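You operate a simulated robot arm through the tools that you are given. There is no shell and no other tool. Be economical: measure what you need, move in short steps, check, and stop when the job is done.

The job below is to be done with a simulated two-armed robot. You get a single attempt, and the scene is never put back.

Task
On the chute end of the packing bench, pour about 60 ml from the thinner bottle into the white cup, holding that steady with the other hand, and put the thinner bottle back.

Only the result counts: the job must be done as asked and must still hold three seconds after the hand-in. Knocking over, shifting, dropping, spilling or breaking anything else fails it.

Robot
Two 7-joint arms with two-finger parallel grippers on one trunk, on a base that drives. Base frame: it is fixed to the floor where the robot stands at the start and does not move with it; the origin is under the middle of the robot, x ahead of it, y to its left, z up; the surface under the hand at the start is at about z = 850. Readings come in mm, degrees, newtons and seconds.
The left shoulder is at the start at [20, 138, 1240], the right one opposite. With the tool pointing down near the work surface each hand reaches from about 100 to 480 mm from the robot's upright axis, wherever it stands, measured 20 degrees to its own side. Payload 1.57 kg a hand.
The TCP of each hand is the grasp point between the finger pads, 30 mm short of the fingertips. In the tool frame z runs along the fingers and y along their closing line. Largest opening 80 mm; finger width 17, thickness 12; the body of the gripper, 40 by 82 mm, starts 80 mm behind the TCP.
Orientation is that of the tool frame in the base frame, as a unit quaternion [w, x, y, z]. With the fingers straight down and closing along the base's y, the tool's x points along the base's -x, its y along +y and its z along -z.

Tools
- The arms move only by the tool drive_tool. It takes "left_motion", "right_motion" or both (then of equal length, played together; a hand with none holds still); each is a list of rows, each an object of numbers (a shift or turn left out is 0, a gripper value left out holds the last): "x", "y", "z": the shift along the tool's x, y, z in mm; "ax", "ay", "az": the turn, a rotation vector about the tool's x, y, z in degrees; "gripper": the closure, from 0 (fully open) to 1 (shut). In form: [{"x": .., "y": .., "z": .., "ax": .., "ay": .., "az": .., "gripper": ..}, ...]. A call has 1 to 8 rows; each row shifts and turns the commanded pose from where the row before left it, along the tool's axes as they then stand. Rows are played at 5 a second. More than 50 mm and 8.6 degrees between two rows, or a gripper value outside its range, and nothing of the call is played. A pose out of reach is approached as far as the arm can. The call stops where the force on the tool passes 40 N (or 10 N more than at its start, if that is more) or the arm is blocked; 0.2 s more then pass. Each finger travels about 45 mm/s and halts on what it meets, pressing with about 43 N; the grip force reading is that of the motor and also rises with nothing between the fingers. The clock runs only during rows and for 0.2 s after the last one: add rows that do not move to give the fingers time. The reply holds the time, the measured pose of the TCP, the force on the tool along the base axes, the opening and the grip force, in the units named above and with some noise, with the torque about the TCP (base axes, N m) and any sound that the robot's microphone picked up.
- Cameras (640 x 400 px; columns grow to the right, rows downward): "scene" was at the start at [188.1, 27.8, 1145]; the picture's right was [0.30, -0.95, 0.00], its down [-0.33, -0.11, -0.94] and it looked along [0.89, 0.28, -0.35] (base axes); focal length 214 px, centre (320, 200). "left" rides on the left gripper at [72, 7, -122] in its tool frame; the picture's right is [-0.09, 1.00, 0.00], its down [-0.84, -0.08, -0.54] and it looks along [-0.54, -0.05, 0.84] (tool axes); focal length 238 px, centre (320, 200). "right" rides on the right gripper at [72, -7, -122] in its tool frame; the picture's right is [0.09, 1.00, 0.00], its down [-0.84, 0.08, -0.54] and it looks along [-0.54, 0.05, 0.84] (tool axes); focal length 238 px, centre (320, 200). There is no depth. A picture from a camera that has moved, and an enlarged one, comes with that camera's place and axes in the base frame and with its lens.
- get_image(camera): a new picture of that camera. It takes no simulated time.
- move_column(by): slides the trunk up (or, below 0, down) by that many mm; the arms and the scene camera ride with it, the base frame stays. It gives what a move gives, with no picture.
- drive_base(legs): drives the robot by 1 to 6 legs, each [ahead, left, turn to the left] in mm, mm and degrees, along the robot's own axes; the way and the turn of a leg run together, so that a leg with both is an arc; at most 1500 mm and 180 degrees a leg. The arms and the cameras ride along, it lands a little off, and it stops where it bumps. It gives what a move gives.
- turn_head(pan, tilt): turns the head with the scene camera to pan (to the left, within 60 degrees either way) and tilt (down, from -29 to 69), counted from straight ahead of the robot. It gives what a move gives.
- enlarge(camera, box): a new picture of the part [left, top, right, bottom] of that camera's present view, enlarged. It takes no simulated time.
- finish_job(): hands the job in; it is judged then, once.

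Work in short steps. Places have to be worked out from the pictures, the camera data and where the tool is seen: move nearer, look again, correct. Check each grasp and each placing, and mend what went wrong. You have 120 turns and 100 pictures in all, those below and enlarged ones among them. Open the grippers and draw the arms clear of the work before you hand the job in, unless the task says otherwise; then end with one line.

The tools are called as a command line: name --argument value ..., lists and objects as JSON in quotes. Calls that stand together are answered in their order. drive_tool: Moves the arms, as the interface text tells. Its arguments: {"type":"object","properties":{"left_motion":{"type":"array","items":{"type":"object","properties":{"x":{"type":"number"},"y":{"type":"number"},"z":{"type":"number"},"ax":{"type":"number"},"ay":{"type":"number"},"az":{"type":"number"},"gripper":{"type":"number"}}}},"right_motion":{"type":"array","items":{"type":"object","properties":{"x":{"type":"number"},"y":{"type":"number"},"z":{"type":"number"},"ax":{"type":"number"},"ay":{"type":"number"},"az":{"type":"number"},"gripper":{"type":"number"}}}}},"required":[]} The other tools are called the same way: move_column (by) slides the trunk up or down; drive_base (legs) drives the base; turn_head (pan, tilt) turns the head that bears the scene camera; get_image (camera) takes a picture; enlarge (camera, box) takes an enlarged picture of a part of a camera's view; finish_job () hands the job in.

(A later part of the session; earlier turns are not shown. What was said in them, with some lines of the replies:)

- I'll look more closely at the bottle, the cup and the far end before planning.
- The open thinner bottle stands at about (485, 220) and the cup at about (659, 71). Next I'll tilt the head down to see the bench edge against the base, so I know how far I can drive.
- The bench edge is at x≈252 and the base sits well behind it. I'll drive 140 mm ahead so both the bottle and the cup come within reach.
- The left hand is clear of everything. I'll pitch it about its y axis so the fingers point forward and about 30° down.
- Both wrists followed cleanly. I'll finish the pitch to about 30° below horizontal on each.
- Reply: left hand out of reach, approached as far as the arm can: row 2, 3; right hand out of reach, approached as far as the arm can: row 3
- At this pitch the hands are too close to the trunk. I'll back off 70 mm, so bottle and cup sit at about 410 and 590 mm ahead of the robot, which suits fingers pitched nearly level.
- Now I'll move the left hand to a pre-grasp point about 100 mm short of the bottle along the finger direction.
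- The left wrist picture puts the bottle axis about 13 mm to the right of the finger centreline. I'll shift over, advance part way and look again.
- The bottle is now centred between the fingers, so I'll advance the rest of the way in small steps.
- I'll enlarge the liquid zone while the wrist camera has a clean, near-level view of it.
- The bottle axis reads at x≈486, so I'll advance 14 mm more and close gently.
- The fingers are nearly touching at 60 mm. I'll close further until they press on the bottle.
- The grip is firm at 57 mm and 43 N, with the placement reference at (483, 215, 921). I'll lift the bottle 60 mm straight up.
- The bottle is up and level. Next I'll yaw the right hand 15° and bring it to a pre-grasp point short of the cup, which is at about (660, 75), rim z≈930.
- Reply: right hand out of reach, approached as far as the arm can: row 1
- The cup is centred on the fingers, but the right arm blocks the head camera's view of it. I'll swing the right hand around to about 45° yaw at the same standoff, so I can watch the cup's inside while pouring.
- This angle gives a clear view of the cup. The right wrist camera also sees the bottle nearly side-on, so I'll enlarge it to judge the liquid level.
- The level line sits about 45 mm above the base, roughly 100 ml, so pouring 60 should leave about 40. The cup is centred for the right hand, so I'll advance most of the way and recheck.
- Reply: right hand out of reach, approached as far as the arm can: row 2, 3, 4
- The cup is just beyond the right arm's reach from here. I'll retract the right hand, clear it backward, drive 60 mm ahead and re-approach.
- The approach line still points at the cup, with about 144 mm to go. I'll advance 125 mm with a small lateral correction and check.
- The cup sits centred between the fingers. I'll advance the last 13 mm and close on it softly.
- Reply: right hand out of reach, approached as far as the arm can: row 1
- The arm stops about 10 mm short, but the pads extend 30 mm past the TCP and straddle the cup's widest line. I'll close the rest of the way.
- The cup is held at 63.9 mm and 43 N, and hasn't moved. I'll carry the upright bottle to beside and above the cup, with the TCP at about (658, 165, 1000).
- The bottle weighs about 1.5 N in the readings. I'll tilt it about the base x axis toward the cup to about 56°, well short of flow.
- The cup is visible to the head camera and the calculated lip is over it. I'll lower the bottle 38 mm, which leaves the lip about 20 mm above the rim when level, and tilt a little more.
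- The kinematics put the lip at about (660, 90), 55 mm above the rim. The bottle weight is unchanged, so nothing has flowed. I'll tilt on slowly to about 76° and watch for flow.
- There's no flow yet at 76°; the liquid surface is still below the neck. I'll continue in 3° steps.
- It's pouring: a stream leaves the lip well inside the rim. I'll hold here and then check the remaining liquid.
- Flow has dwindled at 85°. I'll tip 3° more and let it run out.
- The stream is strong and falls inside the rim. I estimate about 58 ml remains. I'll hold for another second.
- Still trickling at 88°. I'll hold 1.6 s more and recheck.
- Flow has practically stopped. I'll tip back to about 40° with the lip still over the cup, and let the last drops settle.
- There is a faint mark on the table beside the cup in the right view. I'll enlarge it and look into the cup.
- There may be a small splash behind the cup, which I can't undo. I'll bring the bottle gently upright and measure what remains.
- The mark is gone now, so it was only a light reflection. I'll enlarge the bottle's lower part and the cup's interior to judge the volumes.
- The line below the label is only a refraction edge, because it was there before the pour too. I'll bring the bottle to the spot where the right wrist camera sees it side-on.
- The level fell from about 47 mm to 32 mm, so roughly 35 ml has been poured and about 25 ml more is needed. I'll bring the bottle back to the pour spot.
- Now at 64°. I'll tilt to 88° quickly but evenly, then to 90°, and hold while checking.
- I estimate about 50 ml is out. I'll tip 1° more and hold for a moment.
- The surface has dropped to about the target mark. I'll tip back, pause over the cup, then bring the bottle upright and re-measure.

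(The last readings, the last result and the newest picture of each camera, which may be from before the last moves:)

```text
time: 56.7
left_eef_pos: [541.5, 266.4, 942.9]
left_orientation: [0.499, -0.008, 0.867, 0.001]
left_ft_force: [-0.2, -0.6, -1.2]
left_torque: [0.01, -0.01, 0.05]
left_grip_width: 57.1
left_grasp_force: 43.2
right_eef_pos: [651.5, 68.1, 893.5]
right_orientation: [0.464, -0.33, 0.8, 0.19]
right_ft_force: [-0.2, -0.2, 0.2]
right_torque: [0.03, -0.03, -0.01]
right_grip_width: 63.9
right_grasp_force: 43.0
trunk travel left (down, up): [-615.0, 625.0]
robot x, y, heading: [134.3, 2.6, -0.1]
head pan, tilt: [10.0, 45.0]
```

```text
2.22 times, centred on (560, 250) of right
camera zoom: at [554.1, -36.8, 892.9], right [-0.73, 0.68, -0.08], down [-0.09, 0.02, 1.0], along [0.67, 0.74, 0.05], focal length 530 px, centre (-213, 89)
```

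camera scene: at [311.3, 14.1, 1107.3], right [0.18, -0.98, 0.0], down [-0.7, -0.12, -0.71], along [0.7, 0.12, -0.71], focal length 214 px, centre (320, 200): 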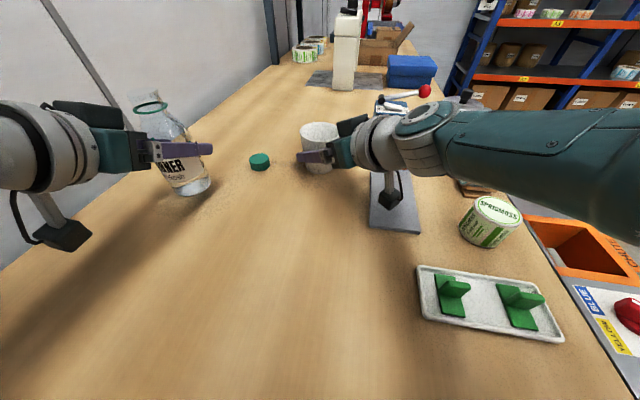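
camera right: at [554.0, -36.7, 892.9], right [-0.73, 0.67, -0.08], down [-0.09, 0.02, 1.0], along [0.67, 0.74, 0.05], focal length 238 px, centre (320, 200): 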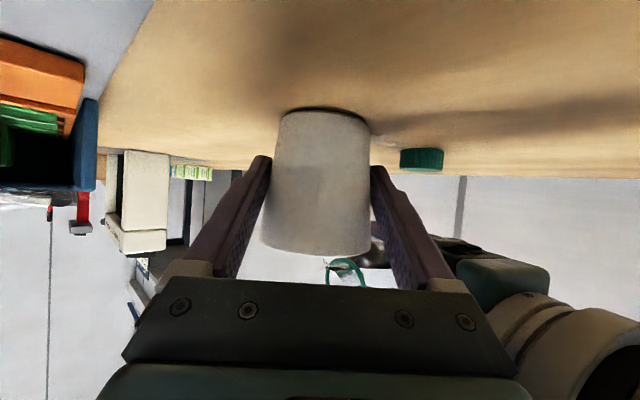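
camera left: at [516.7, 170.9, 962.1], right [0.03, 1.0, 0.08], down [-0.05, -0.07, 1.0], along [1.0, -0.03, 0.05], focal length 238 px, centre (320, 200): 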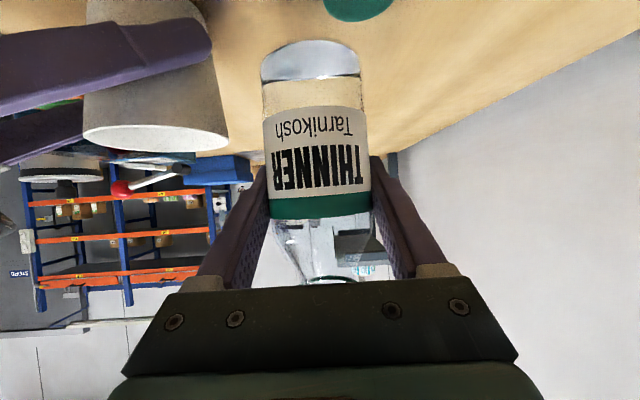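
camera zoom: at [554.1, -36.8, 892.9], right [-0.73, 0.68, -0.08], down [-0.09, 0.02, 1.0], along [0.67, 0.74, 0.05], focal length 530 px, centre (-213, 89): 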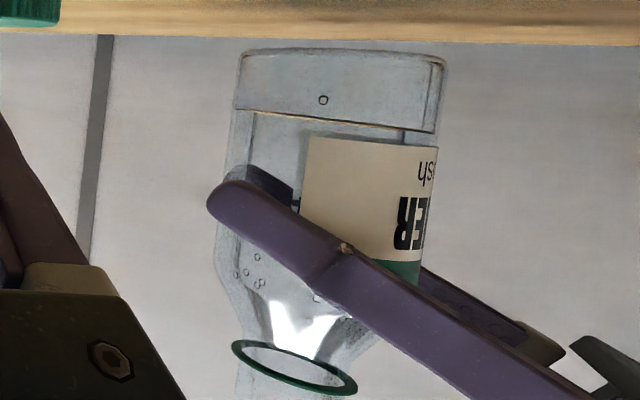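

The level is now about 23 mm, a drop of 24 mm in total, so roughly 53 ml has been poured. I'll look into the cup for a cross-check.

enlarge --camera "scene" --box '[280, 105, 360, 155]'

drive_tool --left_motion '[{}]'

drive_tool --left_motion '[{}]'

drive_tool --left_motion '[{}]'

drive_tool --left_motion '[{}]'

drive_tool --left_motion '[{}]'

drive_tool --left_motion '[{}]'

```text
8.00 times, centred on (320, 130) of scene
camera zoom: at [311.3, 14.1, 1107.3], right [0.18, -0.98, 0.0], down [-0.7, -0.12, -0.71], along [0.7, 0.12, -0.71], focal length 1716 px, centre (320, 760)
```

zoom: 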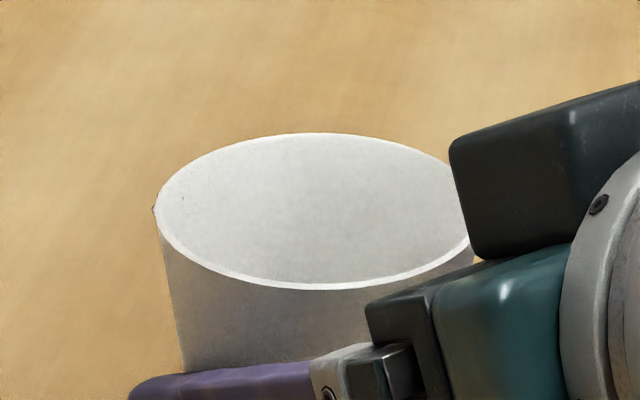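

```text
time: 57.1
left_eef_pos: [541.6, 266.8, 943.4]
left_orientation: [0.5, -0.009, 0.866, 0.002]
left_ft_force: [-1.1, -0.4, -0.6]
left_torque: [-0.01, 0.02, -0.02]
left_grip_width: 56.8
left_grasp_force: 43.5
right_eef_pos: [649.9, 69.4, 893.5]
right_orientation: [0.465, -0.33, 0.799, 0.19]
right_ft_force: [0.5, -0.5, -0.1]
right_torque: [0.0, 0.01, 0.03]
right_grip_width: 64.3
right_grasp_force: 43.4
trunk travel left (down, up): [-615.0, 625.0]
robot x, y, heading: [136.3, 0.9, 0.0]
head pan, tilt: [10.0, 45.0]
```

```text
time: 57.5
left_eef_pos: [540.8, 268.4, 942.9]
left_orientation: [0.499, -0.008, 0.867, 0.001]
left_ft_force: [0.1, 0.2, -0.9]
left_torque: [-0.03, -0.01, 0.03]
left_grip_width: 57.1
left_grasp_force: 43.4
right_eef_pos: [650.1, 67.9, 893.3]
right_orientation: [0.465, -0.33, 0.8, 0.19]
right_ft_force: [-0.5, -1.2, 0.2]
right_torque: [0.01, 0.01, -0.02]
right_grip_width: 64.2
right_grasp_force: 43.1
trunk travel left (down, up): [-615.0, 625.0]
robot x, y, heading: [130.8, -0.8, 0.1]
head pan, tilt: [10.0, 45.0]
```

```text
time: 57.9
left_eef_pos: [541.2, 267.0, 943.2]
left_orientation: [0.499, -0.008, 0.867, 0.002]
left_ft_force: [0.2, 0.4, -1.3]
left_torque: [-0.02, -0.01, 0.0]
left_grip_width: 57.1
left_grasp_force: 42.8
right_eef_pos: [650.8, 68.0, 893.9]
right_orientation: [0.464, -0.33, 0.8, 0.19]
right_ft_force: [-0.4, 0.2, -0.9]
right_torque: [-0.02, -0.02, -0.02]
right_grip_width: 64.3
right_grasp_force: 42.8
trunk travel left (down, up): [-615.0, 625.0]
robot x, y, heading: [134.4, 3.0, 0.3]
head pan, tilt: [10.0, 45.0]
```

```text
time: 58.3
left_eef_pos: [542.0, 266.4, 943.5]
left_orientation: [0.499, -0.008, 0.866, 0.001]
left_ft_force: [-0.1, -0.7, -0.4]
left_torque: [0.01, 0.01, 0.01]
left_grip_width: 56.9
left_grasp_force: 42.9
right_eef_pos: [649.8, 68.8, 893.5]
right_orientation: [0.465, -0.33, 0.799, 0.19]
right_ft_force: [0.2, 0.9, 0.5]
right_torque: [0.01, 0.03, -0.02]
right_grip_width: 64.1
right_grasp_force: 43.1
trunk travel left (down, up): [-615.0, 625.0]
robot x, y, heading: [134.1, -2.9, -0.0]
head pan, tilt: [10.0, 45.0]
```

```text
time: 58.7
left_eef_pos: [541.5, 268.7, 943.2]
left_orientation: [0.5, -0.008, 0.866, 0.001]
left_ft_force: [-0.3, -0.1, -1.0]
left_torque: [0.03, 0.03, -0.02]
left_grip_width: 56.5
left_grasp_force: 43.2
right_eef_pos: [651.2, 69.1, 893.9]
right_orientation: [0.464, -0.33, 0.8, 0.19]
right_ft_force: [-0.6, -1.1, 0.9]
right_torque: [0.0, -0.01, -0.04]
right_grip_width: 64.0
right_grasp_force: 43.3
trunk travel left (down, up): [-615.0, 625.0]
robot x, y, heading: [129.3, 1.9, 0.1]
head pan, tilt: [10.0, 45.0]
```

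```text
time: 59.1
left_eef_pos: [541.4, 266.6, 943.3]
left_orientation: [0.499, -0.008, 0.867, 0.002]
left_ft_force: [-0.3, 0.1, -1.4]
left_torque: [-0.03, 0.0, 0.0]
left_grip_width: 56.8
left_grasp_force: 42.9
right_eef_pos: [650.4, 68.7, 894.4]
right_orientation: [0.464, -0.33, 0.8, 0.189]
right_ft_force: [-0.2, 0.5, 0.0]
right_torque: [-0.02, 0.0, -0.03]
right_grip_width: 63.8
right_grasp_force: 42.8
trunk travel left (down, up): [-615.0, 625.0]
robot x, y, heading: [133.7, -0.3, 0.5]
head pan, tilt: [10.0, 45.0]
```

The weight change of about 0.5 N also suggests a bit over 50 ml. I'll do one short top-up of about 6 ml from the same spot.

drive_tool --left_motion '[{"x": -15, "z": -9}, {"x": -6, "y": -12, "z": 10}, {"x": -11.5, "y": -20, "z": 20}, {"x": -11.5, "y": -20, "z": 20}, {"x": -11.5, "y": -20, "z": 20}, {"x": -11.5, "y": -20, "z": 20}, {"x": -6, "y": -11, "z": 10}, {}]'

drive_tool --left_motion '[{"ax": -4, "az": 6.93}, {"ax": -4, "az": 6.93}, {"ax": -4, "az": 6.93}, {"ax": -4, "az": 6.93}, {"ax": -4, "az": 6.93}, {"ax": -4, "az": 6.93}, {"ax": -4, "az": 6.93}, {"ax": -4, "az": 6.93}]'

drive_tool --left_motion '[{"ax": -4, "az": 6.93}, {"ax": -4, "az": 6.93}, {"ax": -4, "az": 6.93}, {"ax": -1.75, "az": 3.03}, {}, {}, {}, {}]'

enlarge --camera "left" --box '[200, 20, 440, 170]'

enlarge --camera "right" --box '[280, 230, 400, 300]'

```text
time: 60.9
left_eef_pos: [659.5, 165.7, 961.9]
left_orientation: [0.499, -0.008, 0.866, 0.002]
left_ft_force: [-0.2, 0.6, -1.3]
left_torque: [-0.03, -0.02, 0.0]
left_grip_width: 56.8
left_grasp_force: 42.4
right_eef_pos: [650.1, 68.2, 894.5]
right_orientation: [0.465, -0.33, 0.8, 0.19]
right_ft_force: [0.2, -0.4, 0.0]
right_torque: [-0.03, -0.01, 0.02]
right_grip_width: 63.8
right_grasp_force: 43.0
trunk travel left (down, up): [-615.0, 625.0]
robot x, y, heading: [133.5, 1.7, 0.3]
head pan, tilt: [10.0, 45.0]
```

```text
time: 62.7
left_eef_pos: [658.7, 166.9, 962.5]
left_orientation: [0.42, 0.259, 0.737, 0.461]
left_ft_force: [-0.1, -0.5, -0.8]
left_torque: [0.0, 0.0, 0.02]
left_grip_width: 57.0
left_grasp_force: 42.6
right_eef_pos: [650.5, 69.3, 895.4]
right_orientation: [0.465, -0.33, 0.8, 0.19]
right_ft_force: [-0.5, -0.1, -0.3]
right_torque: [-0.03, 0.01, -0.02]
right_grip_width: 63.9
right_grasp_force: 42.8
trunk travel left (down, up): [-615.0, 625.0]
robot x, y, heading: [131.4, 0.6, -0.0]
head pan, tilt: [10.0, 45.0]
```

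```text
time: 64.5
left_eef_pos: [658.1, 166.9, 961.4]
left_orientation: [0.344, 0.354, 0.609, 0.621]
left_ft_force: [-0.3, -0.5, -1.0]
left_torque: [0.01, 0.03, -0.02]
left_grip_width: 56.9
left_grasp_force: 42.8
right_eef_pos: [650.7, 69.2, 894.6]
right_orientation: [0.464, -0.33, 0.8, 0.189]
right_ft_force: [-0.6, -0.3, -0.3]
right_torque: [-0.01, 0.0, 0.01]
right_grip_width: 63.8
right_grasp_force: 42.8
trunk travel left (down, up): [-615.0, 625.0]
robot x, y, heading: [133.7, -2.3, 0.1]
head pan, tilt: [10.0, 45.0]
```

```text
2.67 times, centred on (320, 95) of left
camera zoom: at [517.1, 165.5, 969.3], right [0.05, -0.1, 0.99], down [-0.04, -0.99, -0.1], along [1.0, -0.03, -0.05], focal length 636 px, centre (320, 480)
```

zoom: 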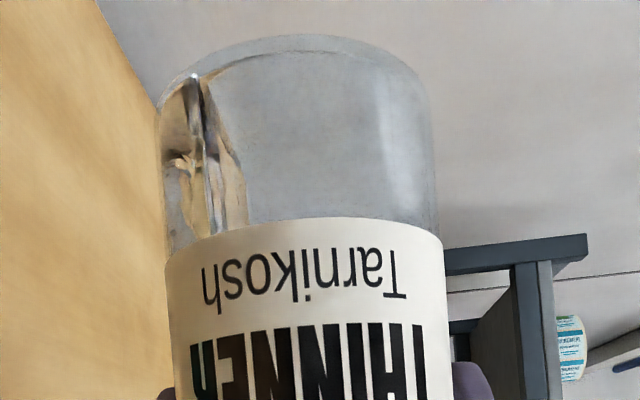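

```text
5.33 times, centred on (340, 265) of right
camera zoom: at [554.0, -36.7, 892.9], right [-0.73, 0.67, -0.08], down [-0.09, 0.02, 1.0], along [0.67, 0.74, 0.05], focal length 1271 px, centre (213, -147)
```

zoom: 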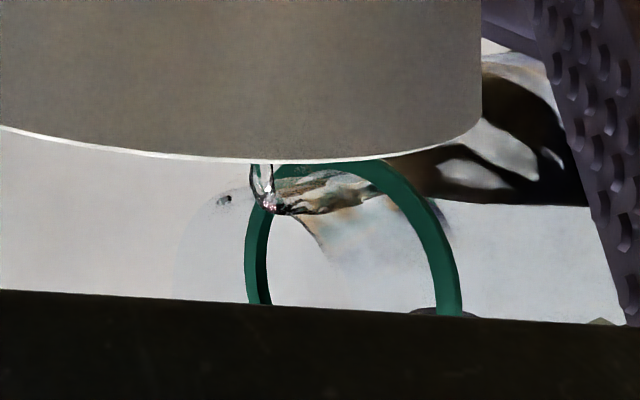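

A small stream is still flowing. I'll hold briefly, tip back in stages, then go upright and re-measure.

drive_tool --left_motion '[{}, {}, {"ax": 4, "az": -6.93}, {"ax": 4, "az": -6.93}, {"ax": 4, "az": -6.93}, {}, {}, {"ax": 4, "az": -6.93}]'

drive_tool --left_motion '[{"ax": 3.75, "az": -6.5}, {"ax": 3.75, "az": -6.5}, {"ax": 3.75, "az": -6.5}, {"ax": 3.75, "az": -6.5}, {"ax": 3.75, "az": -6.5}, {"ax": 3.75, "az": -6.5}, {"ax": 3.75, "az": -6.5}, {"ax": 3.6, "az": -6.2}]'

drive_tool --left_motion '[{"x": 6, "y": 11, "z": -10}, {"x": 11.5, "y": 20, "z": -20}, {"x": 11.5, "y": 20, "z": -20}, {"x": 11.5, "y": 20, "z": -20}, {"x": 11.5, "y": 20, "z": -20}, {"x": 6, "y": 12, "z": -10}, {"x": 15, "z": 9}, {}]'

enlarge --camera "right" --box '[480, 160, 640, 340]'

get_image --camera "right"

get_image --camera "scene"

```text
time: 66.3
left_eef_pos: [658.0, 167.8, 960.6]
left_orientation: [0.43, 0.241, 0.756, 0.431]
left_ft_force: [0.2, -0.3, -1.5]
left_torque: [0.01, 0.01, 0.03]
left_grip_width: 57.0
left_grasp_force: 42.7
right_eef_pos: [649.8, 69.1, 894.4]
right_orientation: [0.464, -0.33, 0.8, 0.19]
right_ft_force: [0.3, -0.7, -1.1]
right_torque: [-0.02, 0.01, 0.05]
right_grip_width: 64.0
right_grasp_force: 43.0
trunk travel left (down, up): [-615.0, 625.0]
robot x, y, heading: [131.8, 0.7, -0.1]
head pan, tilt: [10.0, 45.0]
```

```text
time: 68.1
left_eef_pos: [658.3, 167.3, 962.6]
left_orientation: [0.499, -0.009, 0.866, -0.002]
left_ft_force: [-0.4, -0.7, -1.4]
left_torque: [-0.02, 0.0, 0.01]
left_grip_width: 56.8
left_grasp_force: 42.8
right_eef_pos: [649.8, 68.2, 894.5]
right_orientation: [0.465, -0.33, 0.8, 0.19]
right_ft_force: [0.6, -0.6, -0.9]
right_torque: [-0.03, -0.01, 0.02]
right_grip_width: 63.9
right_grasp_force: 43.0
trunk travel left (down, up): [-615.0, 625.0]
robot x, y, heading: [132.5, 3.8, -0.0]
head pan, tilt: [10.0, 45.0]
```

```text
time: 69.9
left_eef_pos: [542.5, 268.6, 942.5]
left_orientation: [0.499, -0.009, 0.867, 0.0]
left_ft_force: [0.0, 0.7, -0.4]
left_torque: [-0.03, 0.0, 0.0]
left_grip_width: 56.9
left_grasp_force: 43.1
right_eef_pos: [650.8, 69.4, 894.0]
right_orientation: [0.464, -0.329, 0.8, 0.19]
right_ft_force: [0.0, 0.6, -0.8]
right_torque: [0.0, 0.02, -0.02]
right_grip_width: 63.6
right_grasp_force: 43.2
trunk travel left (down, up): [-615.0, 625.0]
robot x, y, heading: [133.0, -0.2, 0.2]
head pan, tilt: [10.0, 45.0]
```

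```text
2.22 times, centred on (560, 250) of right
camera zoom: at [554.1, -36.8, 892.9], right [-0.73, 0.68, -0.08], down [-0.09, 0.02, 1.0], along [0.67, 0.74, 0.05], focal length 530 px, centre (-213, 89)
```

zoom: 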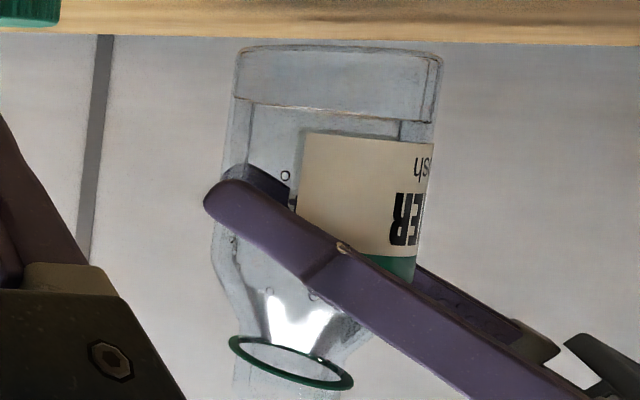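

```text
25 pictures are left
camera right: at [554.1, -36.8, 892.9], right [-0.73, 0.68, -0.08], down [-0.09, 0.02, 1.0], along [0.67, 0.74, 0.05], focal length 238 px, centre (320, 200)
```

right: 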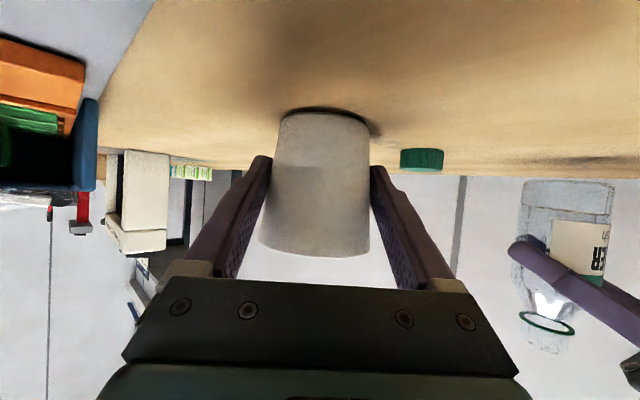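

```text
24 pictures are left
camera scene: at [311.3, 14.1, 1107.3], right [0.18, -0.98, 0.0], down [-0.7, -0.12, -0.71], along [0.7, 0.12, -0.71], focal length 214 px, centre (320, 200)
```

scene: 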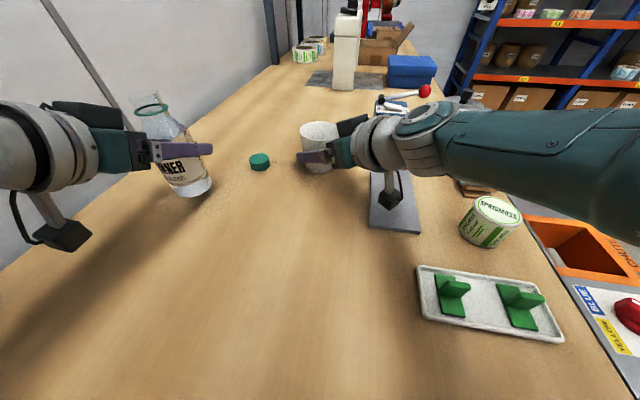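

The level is now about 20.6 mm, so close to 60 ml is in the cup. The cup crept up about 1 mm in the tapered grip, so I'll lower it 1.5 mm and release it gently.

drive_tool --right_motion '[{"x": 0.65, "z": 0.37}, {"x": 0.65, "z": 0.37}, {}, {}]'

enlarge --camera "scene" --box '[270, 110, 370, 190]'

```text
time: 70.9
left_eef_pos: [542.3, 269.3, 943.0]
left_orientation: [0.499, -0.009, 0.867, 0.0]
left_ft_force: [0.7, -0.7, 0.4]
left_torque: [0.0, 0.01, -0.01]
left_grip_width: 56.9
left_grasp_force: 42.8
right_eef_pos: [651.4, 68.0, 892.4]
right_orientation: [0.463, -0.33, 0.8, 0.19]
right_ft_force: [-0.3, -0.4, -1.2]
right_torque: [-0.05, 0.01, -0.02]
right_grip_width: 63.9
right_grasp_force: 43.1
trunk travel left (down, up): [-615.0, 625.0]
robot x, y, heading: [128.8, 0.3, -0.0]
head pan, tilt: [10.0, 45.0]
```

```text
5.00 times, centred on (320, 150) of scene
camera zoom: at [311.3, 14.1, 1107.3], right [0.18, -0.98, 0.0], down [-0.7, -0.12, -0.71], along [0.7, 0.12, -0.71], focal length 1072 px, centre (320, 450)
```

zoom: 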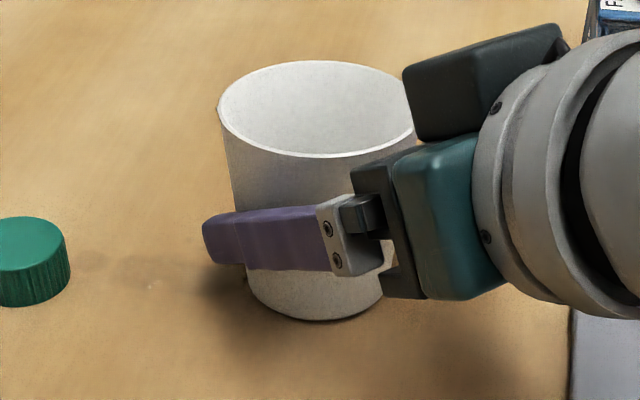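

The right hand still carries about 1 N, so the cup is slightly off the table. I'll lower it in 0.7 mm steps.

drive_tool --right_motion '[{"x": 0.6, "z": 0.35}, {}, {}]'

drive_tool --right_motion '[{"x": 0.6, "z": 0.35}, {}, {}]'

drive_tool --right_motion '[{}]'

```text
time: 71.7
left_eef_pos: [540.5, 267.7, 944.0]
left_orientation: [0.499, -0.009, 0.866, 0.0]
left_ft_force: [0.1, 0.4, -0.7]
left_torque: [0.0, 0.02, 0.01]
left_grip_width: 56.8
left_grasp_force: 42.8
right_eef_pos: [650.5, 68.2, 892.0]
right_orientation: [0.464, -0.33, 0.8, 0.19]
right_ft_force: [0.6, -0.4, 0.0]
right_torque: [-0.03, 0.0, 0.01]
right_grip_width: 63.7
right_grasp_force: 42.8
trunk travel left (down, up): [-615.0, 625.0]
robot x, y, heading: [132.4, 3.1, 0.1]
head pan, tilt: [10.0, 45.0]
```

```text
time: 72.5
left_eef_pos: [542.8, 267.7, 943.8]
left_orientation: [0.499, -0.011, 0.866, 0.001]
left_ft_force: [0.1, 0.3, -0.5]
left_torque: [0.02, 0.01, -0.01]
left_grip_width: 56.9
left_grasp_force: 42.8
right_eef_pos: [650.4, 68.2, 892.4]
right_orientation: [0.464, -0.33, 0.8, 0.189]
right_ft_force: [-1.9, -0.2, 5.7]
right_torque: [-0.11, -0.07, -0.04]
right_grip_width: 63.8
right_grasp_force: 42.6
trunk travel left (down, up): [-615.0, 625.0]
robot x, y, heading: [131.4, -1.1, -0.1]
head pan, tilt: [10.0, 45.0]
```

```text
time: 72.9
left_eef_pos: [543.2, 268.4, 943.8]
left_orientation: [0.499, -0.009, 0.867, 0.0]
left_ft_force: [-0.2, -0.1, -0.8]
left_torque: [0.01, 0.01, 0.01]
left_grip_width: 56.9
left_grasp_force: 43.2
right_eef_pos: [649.9, 67.6, 892.2]
right_orientation: [0.464, -0.331, 0.799, 0.191]
right_ft_force: [-1.6, -1.6, 6.6]
right_torque: [-0.15, -0.07, -0.02]
right_grip_width: 63.6
right_grasp_force: 43.1
trunk travel left (down, up): [-615.0, 625.0]
robot x, y, heading: [130.8, 1.2, 0.2]
head pan, tilt: [10.0, 45.0]
```

The cup is now seated on the table, with 6 N contact force. I'll open the right gripper slowly.

drive_tool --right_motion '[{"gripper": 0.2}, {"gripper": 0.17}, {"gripper": 0.12}, {"gripper": 0.06}, {"gripper": 0.0}, {}, {}]'

get_image --camera "right"

```text
time: 74.5
left_eef_pos: [542.7, 268.6, 943.0]
left_orientation: [0.499, -0.009, 0.867, 0.0]
left_ft_force: [-0.3, -0.3, -1.1]
left_torque: [0.01, 0.04, -0.02]
left_grip_width: 57.0
left_grasp_force: 43.4
right_eef_pos: [649.9, 67.5, 891.7]
right_orientation: [0.463, -0.331, 0.8, 0.19]
right_ft_force: [-0.3, -0.2, 0.4]
right_torque: [-0.03, 0.01, 0.0]
right_grip_width: 80.1
right_grasp_force: 0.1
trunk travel left (down, up): [-615.0, 625.0]
robot x, y, heading: [131.2, -0.5, 0.1]
head pan, tilt: [10.0, 45.0]
```

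```text
22 pictures are left
camera right: at [553.9, -38.0, 890.1], right [-0.73, 0.67, -0.08], down [-0.09, 0.02, 1.0], along [0.67, 0.74, 0.05], focal length 238 px, centre (320, 200)
```

right: 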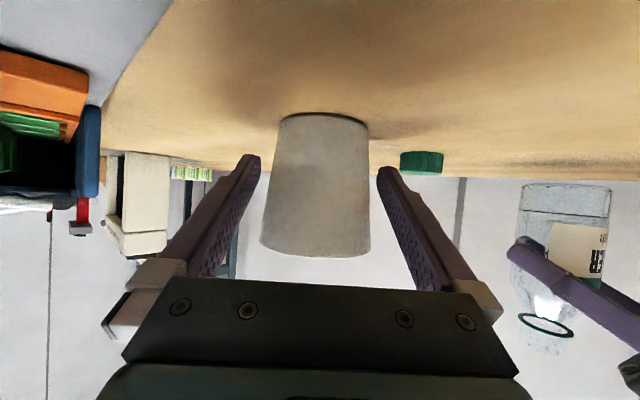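

The cup is standing free and centred. I'll retract the right hand straight back.

drive_tool --right_motion '[{"z": -15}, {"z": -25}, {"z": -30}, {"z": -30}, {"z": -30}, {}]'

drive_base --legs '[[-60, 0, 0]]'

get_image --camera "scene"

```text
time: 75.9
left_eef_pos: [541.4, 269.8, 942.9]
left_orientation: [0.499, -0.009, 0.866, 0.001]
left_ft_force: [-0.2, -0.1, 0.3]
left_torque: [-0.01, 0.0, 0.01]
left_grip_width: 56.8
left_grasp_force: 43.2
right_eef_pos: [570.2, -12.5, 955.6]
right_orientation: [0.464, -0.33, 0.8, 0.19]
right_ft_force: [-0.5, 0.1, 0.3]
right_torque: [0.0, 0.02, 0.0]
right_grip_width: 80.0
right_grasp_force: 0.0
right hand out of reach, approached as far as the arm can: row 1
trunk travel left (down, up): [-615.0, 625.0]
robot x, y, heading: [130.5, -1.4, -0.1]
head pan, tilt: [10.0, 45.0]
```

```text
time: 76.8
left_eef_pos: [481.1, 268.2, 942.9]
left_orientation: [0.499, -0.009, 0.866, 0.0]
left_ft_force: [0.1, 0.0, -0.9]
left_torque: [0.02, 0.03, -0.01]
left_grip_width: 57.0
left_grasp_force: 43.0
right_eef_pos: [508.5, -12.2, 956.5]
right_orientation: [0.464, -0.33, 0.8, 0.19]
right_ft_force: [-0.2, -0.2, 0.0]
right_torque: [0.0, 0.01, -0.05]
right_grip_width: 80.0
right_grasp_force: 0.0
trunk travel left (down, up): [-615.0, 625.0]
robot x, y, heading: [71.9, 3.2, 0.3]
head pan, tilt: [10.0, 45.0]
```

```text
21 pictures are left
camera scene: at [251.3, 14.2, 1107.2], right [0.18, -0.98, 0.0], down [-0.7, -0.13, -0.71], along [0.7, 0.13, -0.71], focal length 214 px, centre (320, 200)
```

scene: 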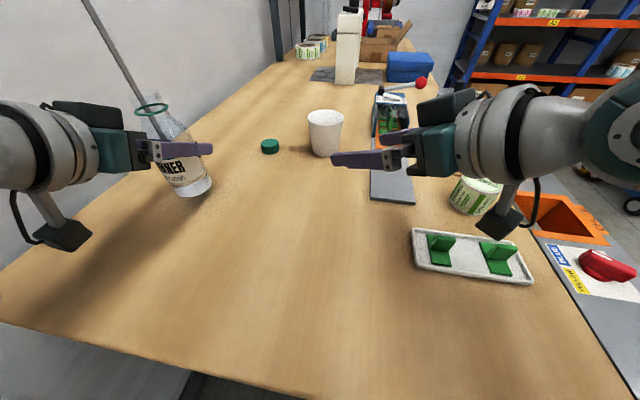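

The cup is undisturbed. I'll bring the bottle over its original spot at (483.5, 216), about 10 mm above where it stood.

drive_tool --left_motion '[{"y": -17}, {"y": -18}, {"y": -17}, {"x": 3.7, "z": 3.6}, {"x": 3.7, "z": 3.6}, {}]'

```text
time: 78.2
left_eef_pos: [486.3, 215.8, 934.2]
left_orientation: [0.5, -0.009, 0.866, 0.0]
left_ft_force: [-0.6, 1.0, -0.8]
left_torque: [-0.02, 0.01, 0.0]
left_grip_width: 56.9
left_grasp_force: 42.3
right_eef_pos: [509.8, -11.5, 956.0]
right_orientation: [0.465, -0.33, 0.799, 0.19]
right_ft_force: [-1.3, 0.3, 0.0]
right_torque: [0.05, -0.01, -0.02]
right_grip_width: 79.8
right_grasp_force: 0.0
trunk travel left (down, up): [-615.0, 625.0]
robot x, y, heading: [73.3, -1.8, 0.0]
head pan, tilt: [10.0, 45.0]
```

drive_tool --left_motion '[{"x": 4.5, "z": 0.3}, {"x": 3.5, "z": 2}, {}, {}]'

drive_tool --left_motion '[{"x": 0.87, "z": 0.5}, {"x": 0.87, "z": 0.5}, {}, {}]'

```text
time: 79.2
left_eef_pos: [484.3, 217.0, 927.3]
left_orientation: [0.499, -0.009, 0.866, 0.0]
left_ft_force: [0.0, -0.1, -0.6]
left_torque: [0.01, 0.0, 0.01]
left_grip_width: 56.8
left_grasp_force: 43.0
right_eef_pos: [510.3, -11.5, 955.3]
right_orientation: [0.464, -0.33, 0.8, 0.19]
right_ft_force: [0.4, 0.3, 1.4]
right_torque: [0.01, 0.0, 0.0]
right_grip_width: 80.0
right_grasp_force: 0.1
trunk travel left (down, up): [-615.0, 625.0]
robot x, y, heading: [73.3, 4.1, 0.2]
head pan, tilt: [10.0, 45.0]
```

```text
time: 80.2
left_eef_pos: [483.3, 215.5, 924.8]
left_orientation: [0.501, -0.009, 0.866, -0.001]
left_ft_force: [-0.1, -1.3, 2.2]
left_torque: [0.0, 0.02, -0.03]
left_grip_width: 56.8
left_grasp_force: 42.3
right_eef_pos: [510.9, -11.4, 955.4]
right_orientation: [0.464, -0.33, 0.8, 0.19]
right_ft_force: [-0.1, 0.6, 0.4]
right_torque: [-0.01, 0.0, 0.02]
right_grip_width: 80.2
right_grasp_force: 0.0
trunk travel left (down, up): [-615.0, 625.0]
robot x, y, heading: [71.9, 0.6, 0.2]
head pan, tilt: [10.0, 45.0]
```

Contact has begun, with the force swinging to +2 N. I'll press 0.5 mm more, then open gently.

drive_tool --left_motion '[{"x": 0.45, "z": 0.25}, {}, {}]'

drive_tool --left_motion '[{"gripper": 0.27}, {"gripper": 0.22}, {"gripper": 0.15}, {"gripper": 0.08}, {"gripper": 0.0}, {}, {}]'

get_image --camera "left"

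get_image --camera "scene"

```text
time: 81.0
left_eef_pos: [483.4, 217.4, 924.8]
left_orientation: [0.501, -0.009, 0.865, 0.0]
left_ft_force: [-4.6, -2.0, 11.7]
left_torque: [0.11, 0.34, 0.06]
left_grip_width: 56.9
left_grasp_force: 43.2
right_eef_pos: [510.2, -12.2, 954.6]
right_orientation: [0.464, -0.33, 0.8, 0.19]
right_ft_force: [-0.3, -0.5, 0.2]
right_torque: [-0.02, -0.03, 0.01]
right_grip_width: 80.2
right_grasp_force: 0.1
trunk travel left (down, up): [-615.0, 625.0]
robot x, y, heading: [70.4, -0.2, 0.1]
head pan, tilt: [10.0, 45.0]
```

```text
time: 82.6
left_eef_pos: [482.7, 216.4, 922.7]
left_orientation: [0.498, -0.01, 0.867, 0.001]
left_ft_force: [-0.2, 0.7, 0.9]
left_torque: [-0.02, 0.0, 0.0]
left_grip_width: 79.9
left_grasp_force: 0.1
right_eef_pos: [510.4, -10.6, 956.6]
right_orientation: [0.464, -0.331, 0.799, 0.19]
right_ft_force: [0.0, -1.0, 0.7]
right_torque: [-0.01, -0.02, -0.03]
right_grip_width: 80.0
right_grasp_force: 0.1
trunk travel left (down, up): [-615.0, 625.0]
robot x, y, heading: [69.4, 0.2, 0.1]
head pan, tilt: [10.0, 45.0]
```

```text
20 pictures are left
camera left: at [342.2, 220.5, 922.6], right [0.03, 1.0, 0.07], down [-0.05, -0.07, 1.0], along [1.0, -0.03, 0.05], focal length 238 px, centre (320, 200)
```

left: 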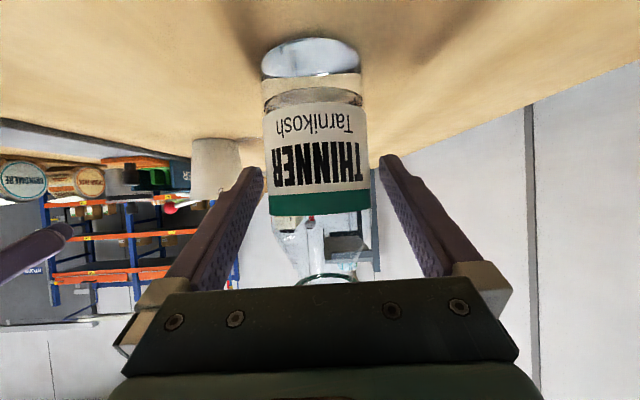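

```text
19 pictures are left
camera scene: at [251.6, 14.2, 1107.3], right [0.18, -0.98, 0.0], down [-0.7, -0.13, -0.71], along [0.7, 0.13, -0.71], focal length 214 px, centre (320, 200)
```

scene: 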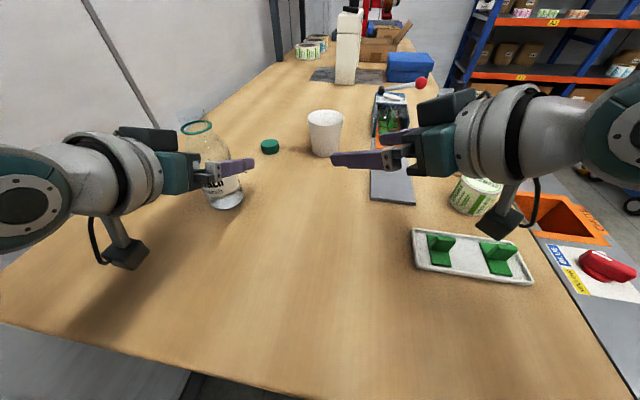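

The bottle stands upright on its original spot. I'll withdraw the left hand straight back along its approach line.

drive_tool --left_motion '[{"z": -15}, {"z": -20}, {"z": -25}, {"z": -25}, {}]' --right_motion '[{"z": -15}, {"z": -20}, {"z": -20}, {"z": -20}, {}]'

drive_base --legs '[[-80, 0, 0]]'

get_image --camera "scene"

get_image --camera "left"

```text
time: 83.8
left_eef_pos: [409.9, 214.9, 964.9]
left_orientation: [0.499, -0.01, 0.866, 0.001]
left_ft_force: [-0.1, -0.4, 0.5]
left_torque: [-0.01, -0.02, 0.0]
left_grip_width: 79.9
left_grasp_force: 0.1
right_eef_pos: [463.3, -57.5, 993.3]
right_orientation: [0.463, -0.33, 0.8, 0.191]
right_ft_force: [-0.1, 0.5, -0.7]
right_torque: [-0.03, 0.04, 0.02]
right_grip_width: 79.9
right_grasp_force: 0.1
trunk travel left (down, up): [-615.0, 625.0]
robot x, y, heading: [70.2, -0.8, 0.2]
head pan, tilt: [10.0, 45.0]
```

```text
time: 84.9
left_eef_pos: [331.1, 214.6, 965.2]
left_orientation: [0.5, -0.01, 0.866, 0.001]
left_ft_force: [0.6, 0.5, 0.6]
left_torque: [-0.01, 0.02, 0.0]
left_grip_width: 80.1
left_grasp_force: 0.1
right_eef_pos: [383.8, -57.8, 994.2]
right_orientation: [0.464, -0.33, 0.8, 0.191]
right_ft_force: [-0.9, 0.7, -0.4]
right_torque: [-0.02, -0.03, 0.0]
right_grip_width: 79.8
right_grasp_force: 0.0
trunk travel left (down, up): [-615.0, 625.0]
robot x, y, heading: [-8.2, -0.4, 0.2]
head pan, tilt: [10.0, 45.0]
```

```text
18 pictures are left
camera scene: at [170.8, 13.8, 1107.2], right [0.18, -0.98, 0.0], down [-0.7, -0.12, -0.71], along [0.7, 0.12, -0.71], focal length 214 px, centre (320, 200)
```

scene: 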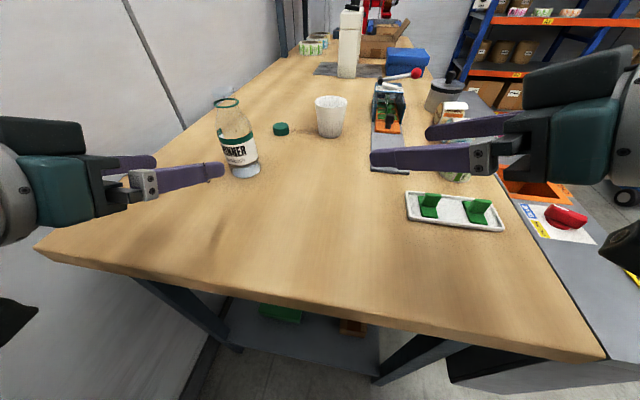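

```text
17 pictures are left
camera left: at [189.0, 218.9, 965.0], right [0.03, 1.0, 0.07], down [-0.05, -0.07, 1.0], along [1.0, -0.03, 0.05], focal length 238 px, centre (320, 200)
```

left: 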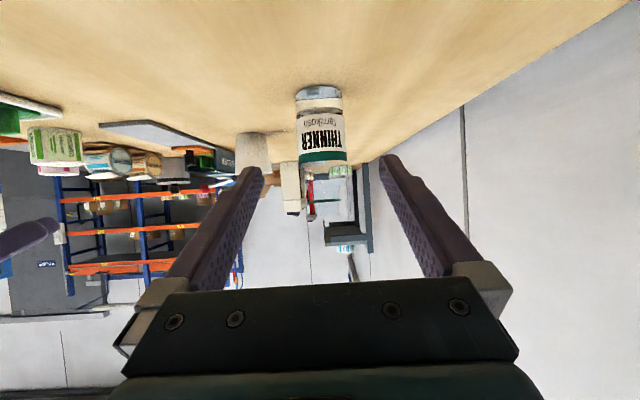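

Everything is standing, both grippers are open and both arms are clear, so I'll hand it in.

finish_job

```text
The job is handed in.
```

I poured about 60 ml of thinner into the white cup while the right hand held it, and the bottle is back upright on its original spot. The volume is an estimate from the drop in the bottle's level, roughly 52–63 ml. I saw no clear spill, only a tiny bright spot on the table near the cup that I didn't check. While held, the cup crept up about a millimetre or two in the grip; I lowered it back onto the table before letting go. Both grippers are open and both arms are clear.
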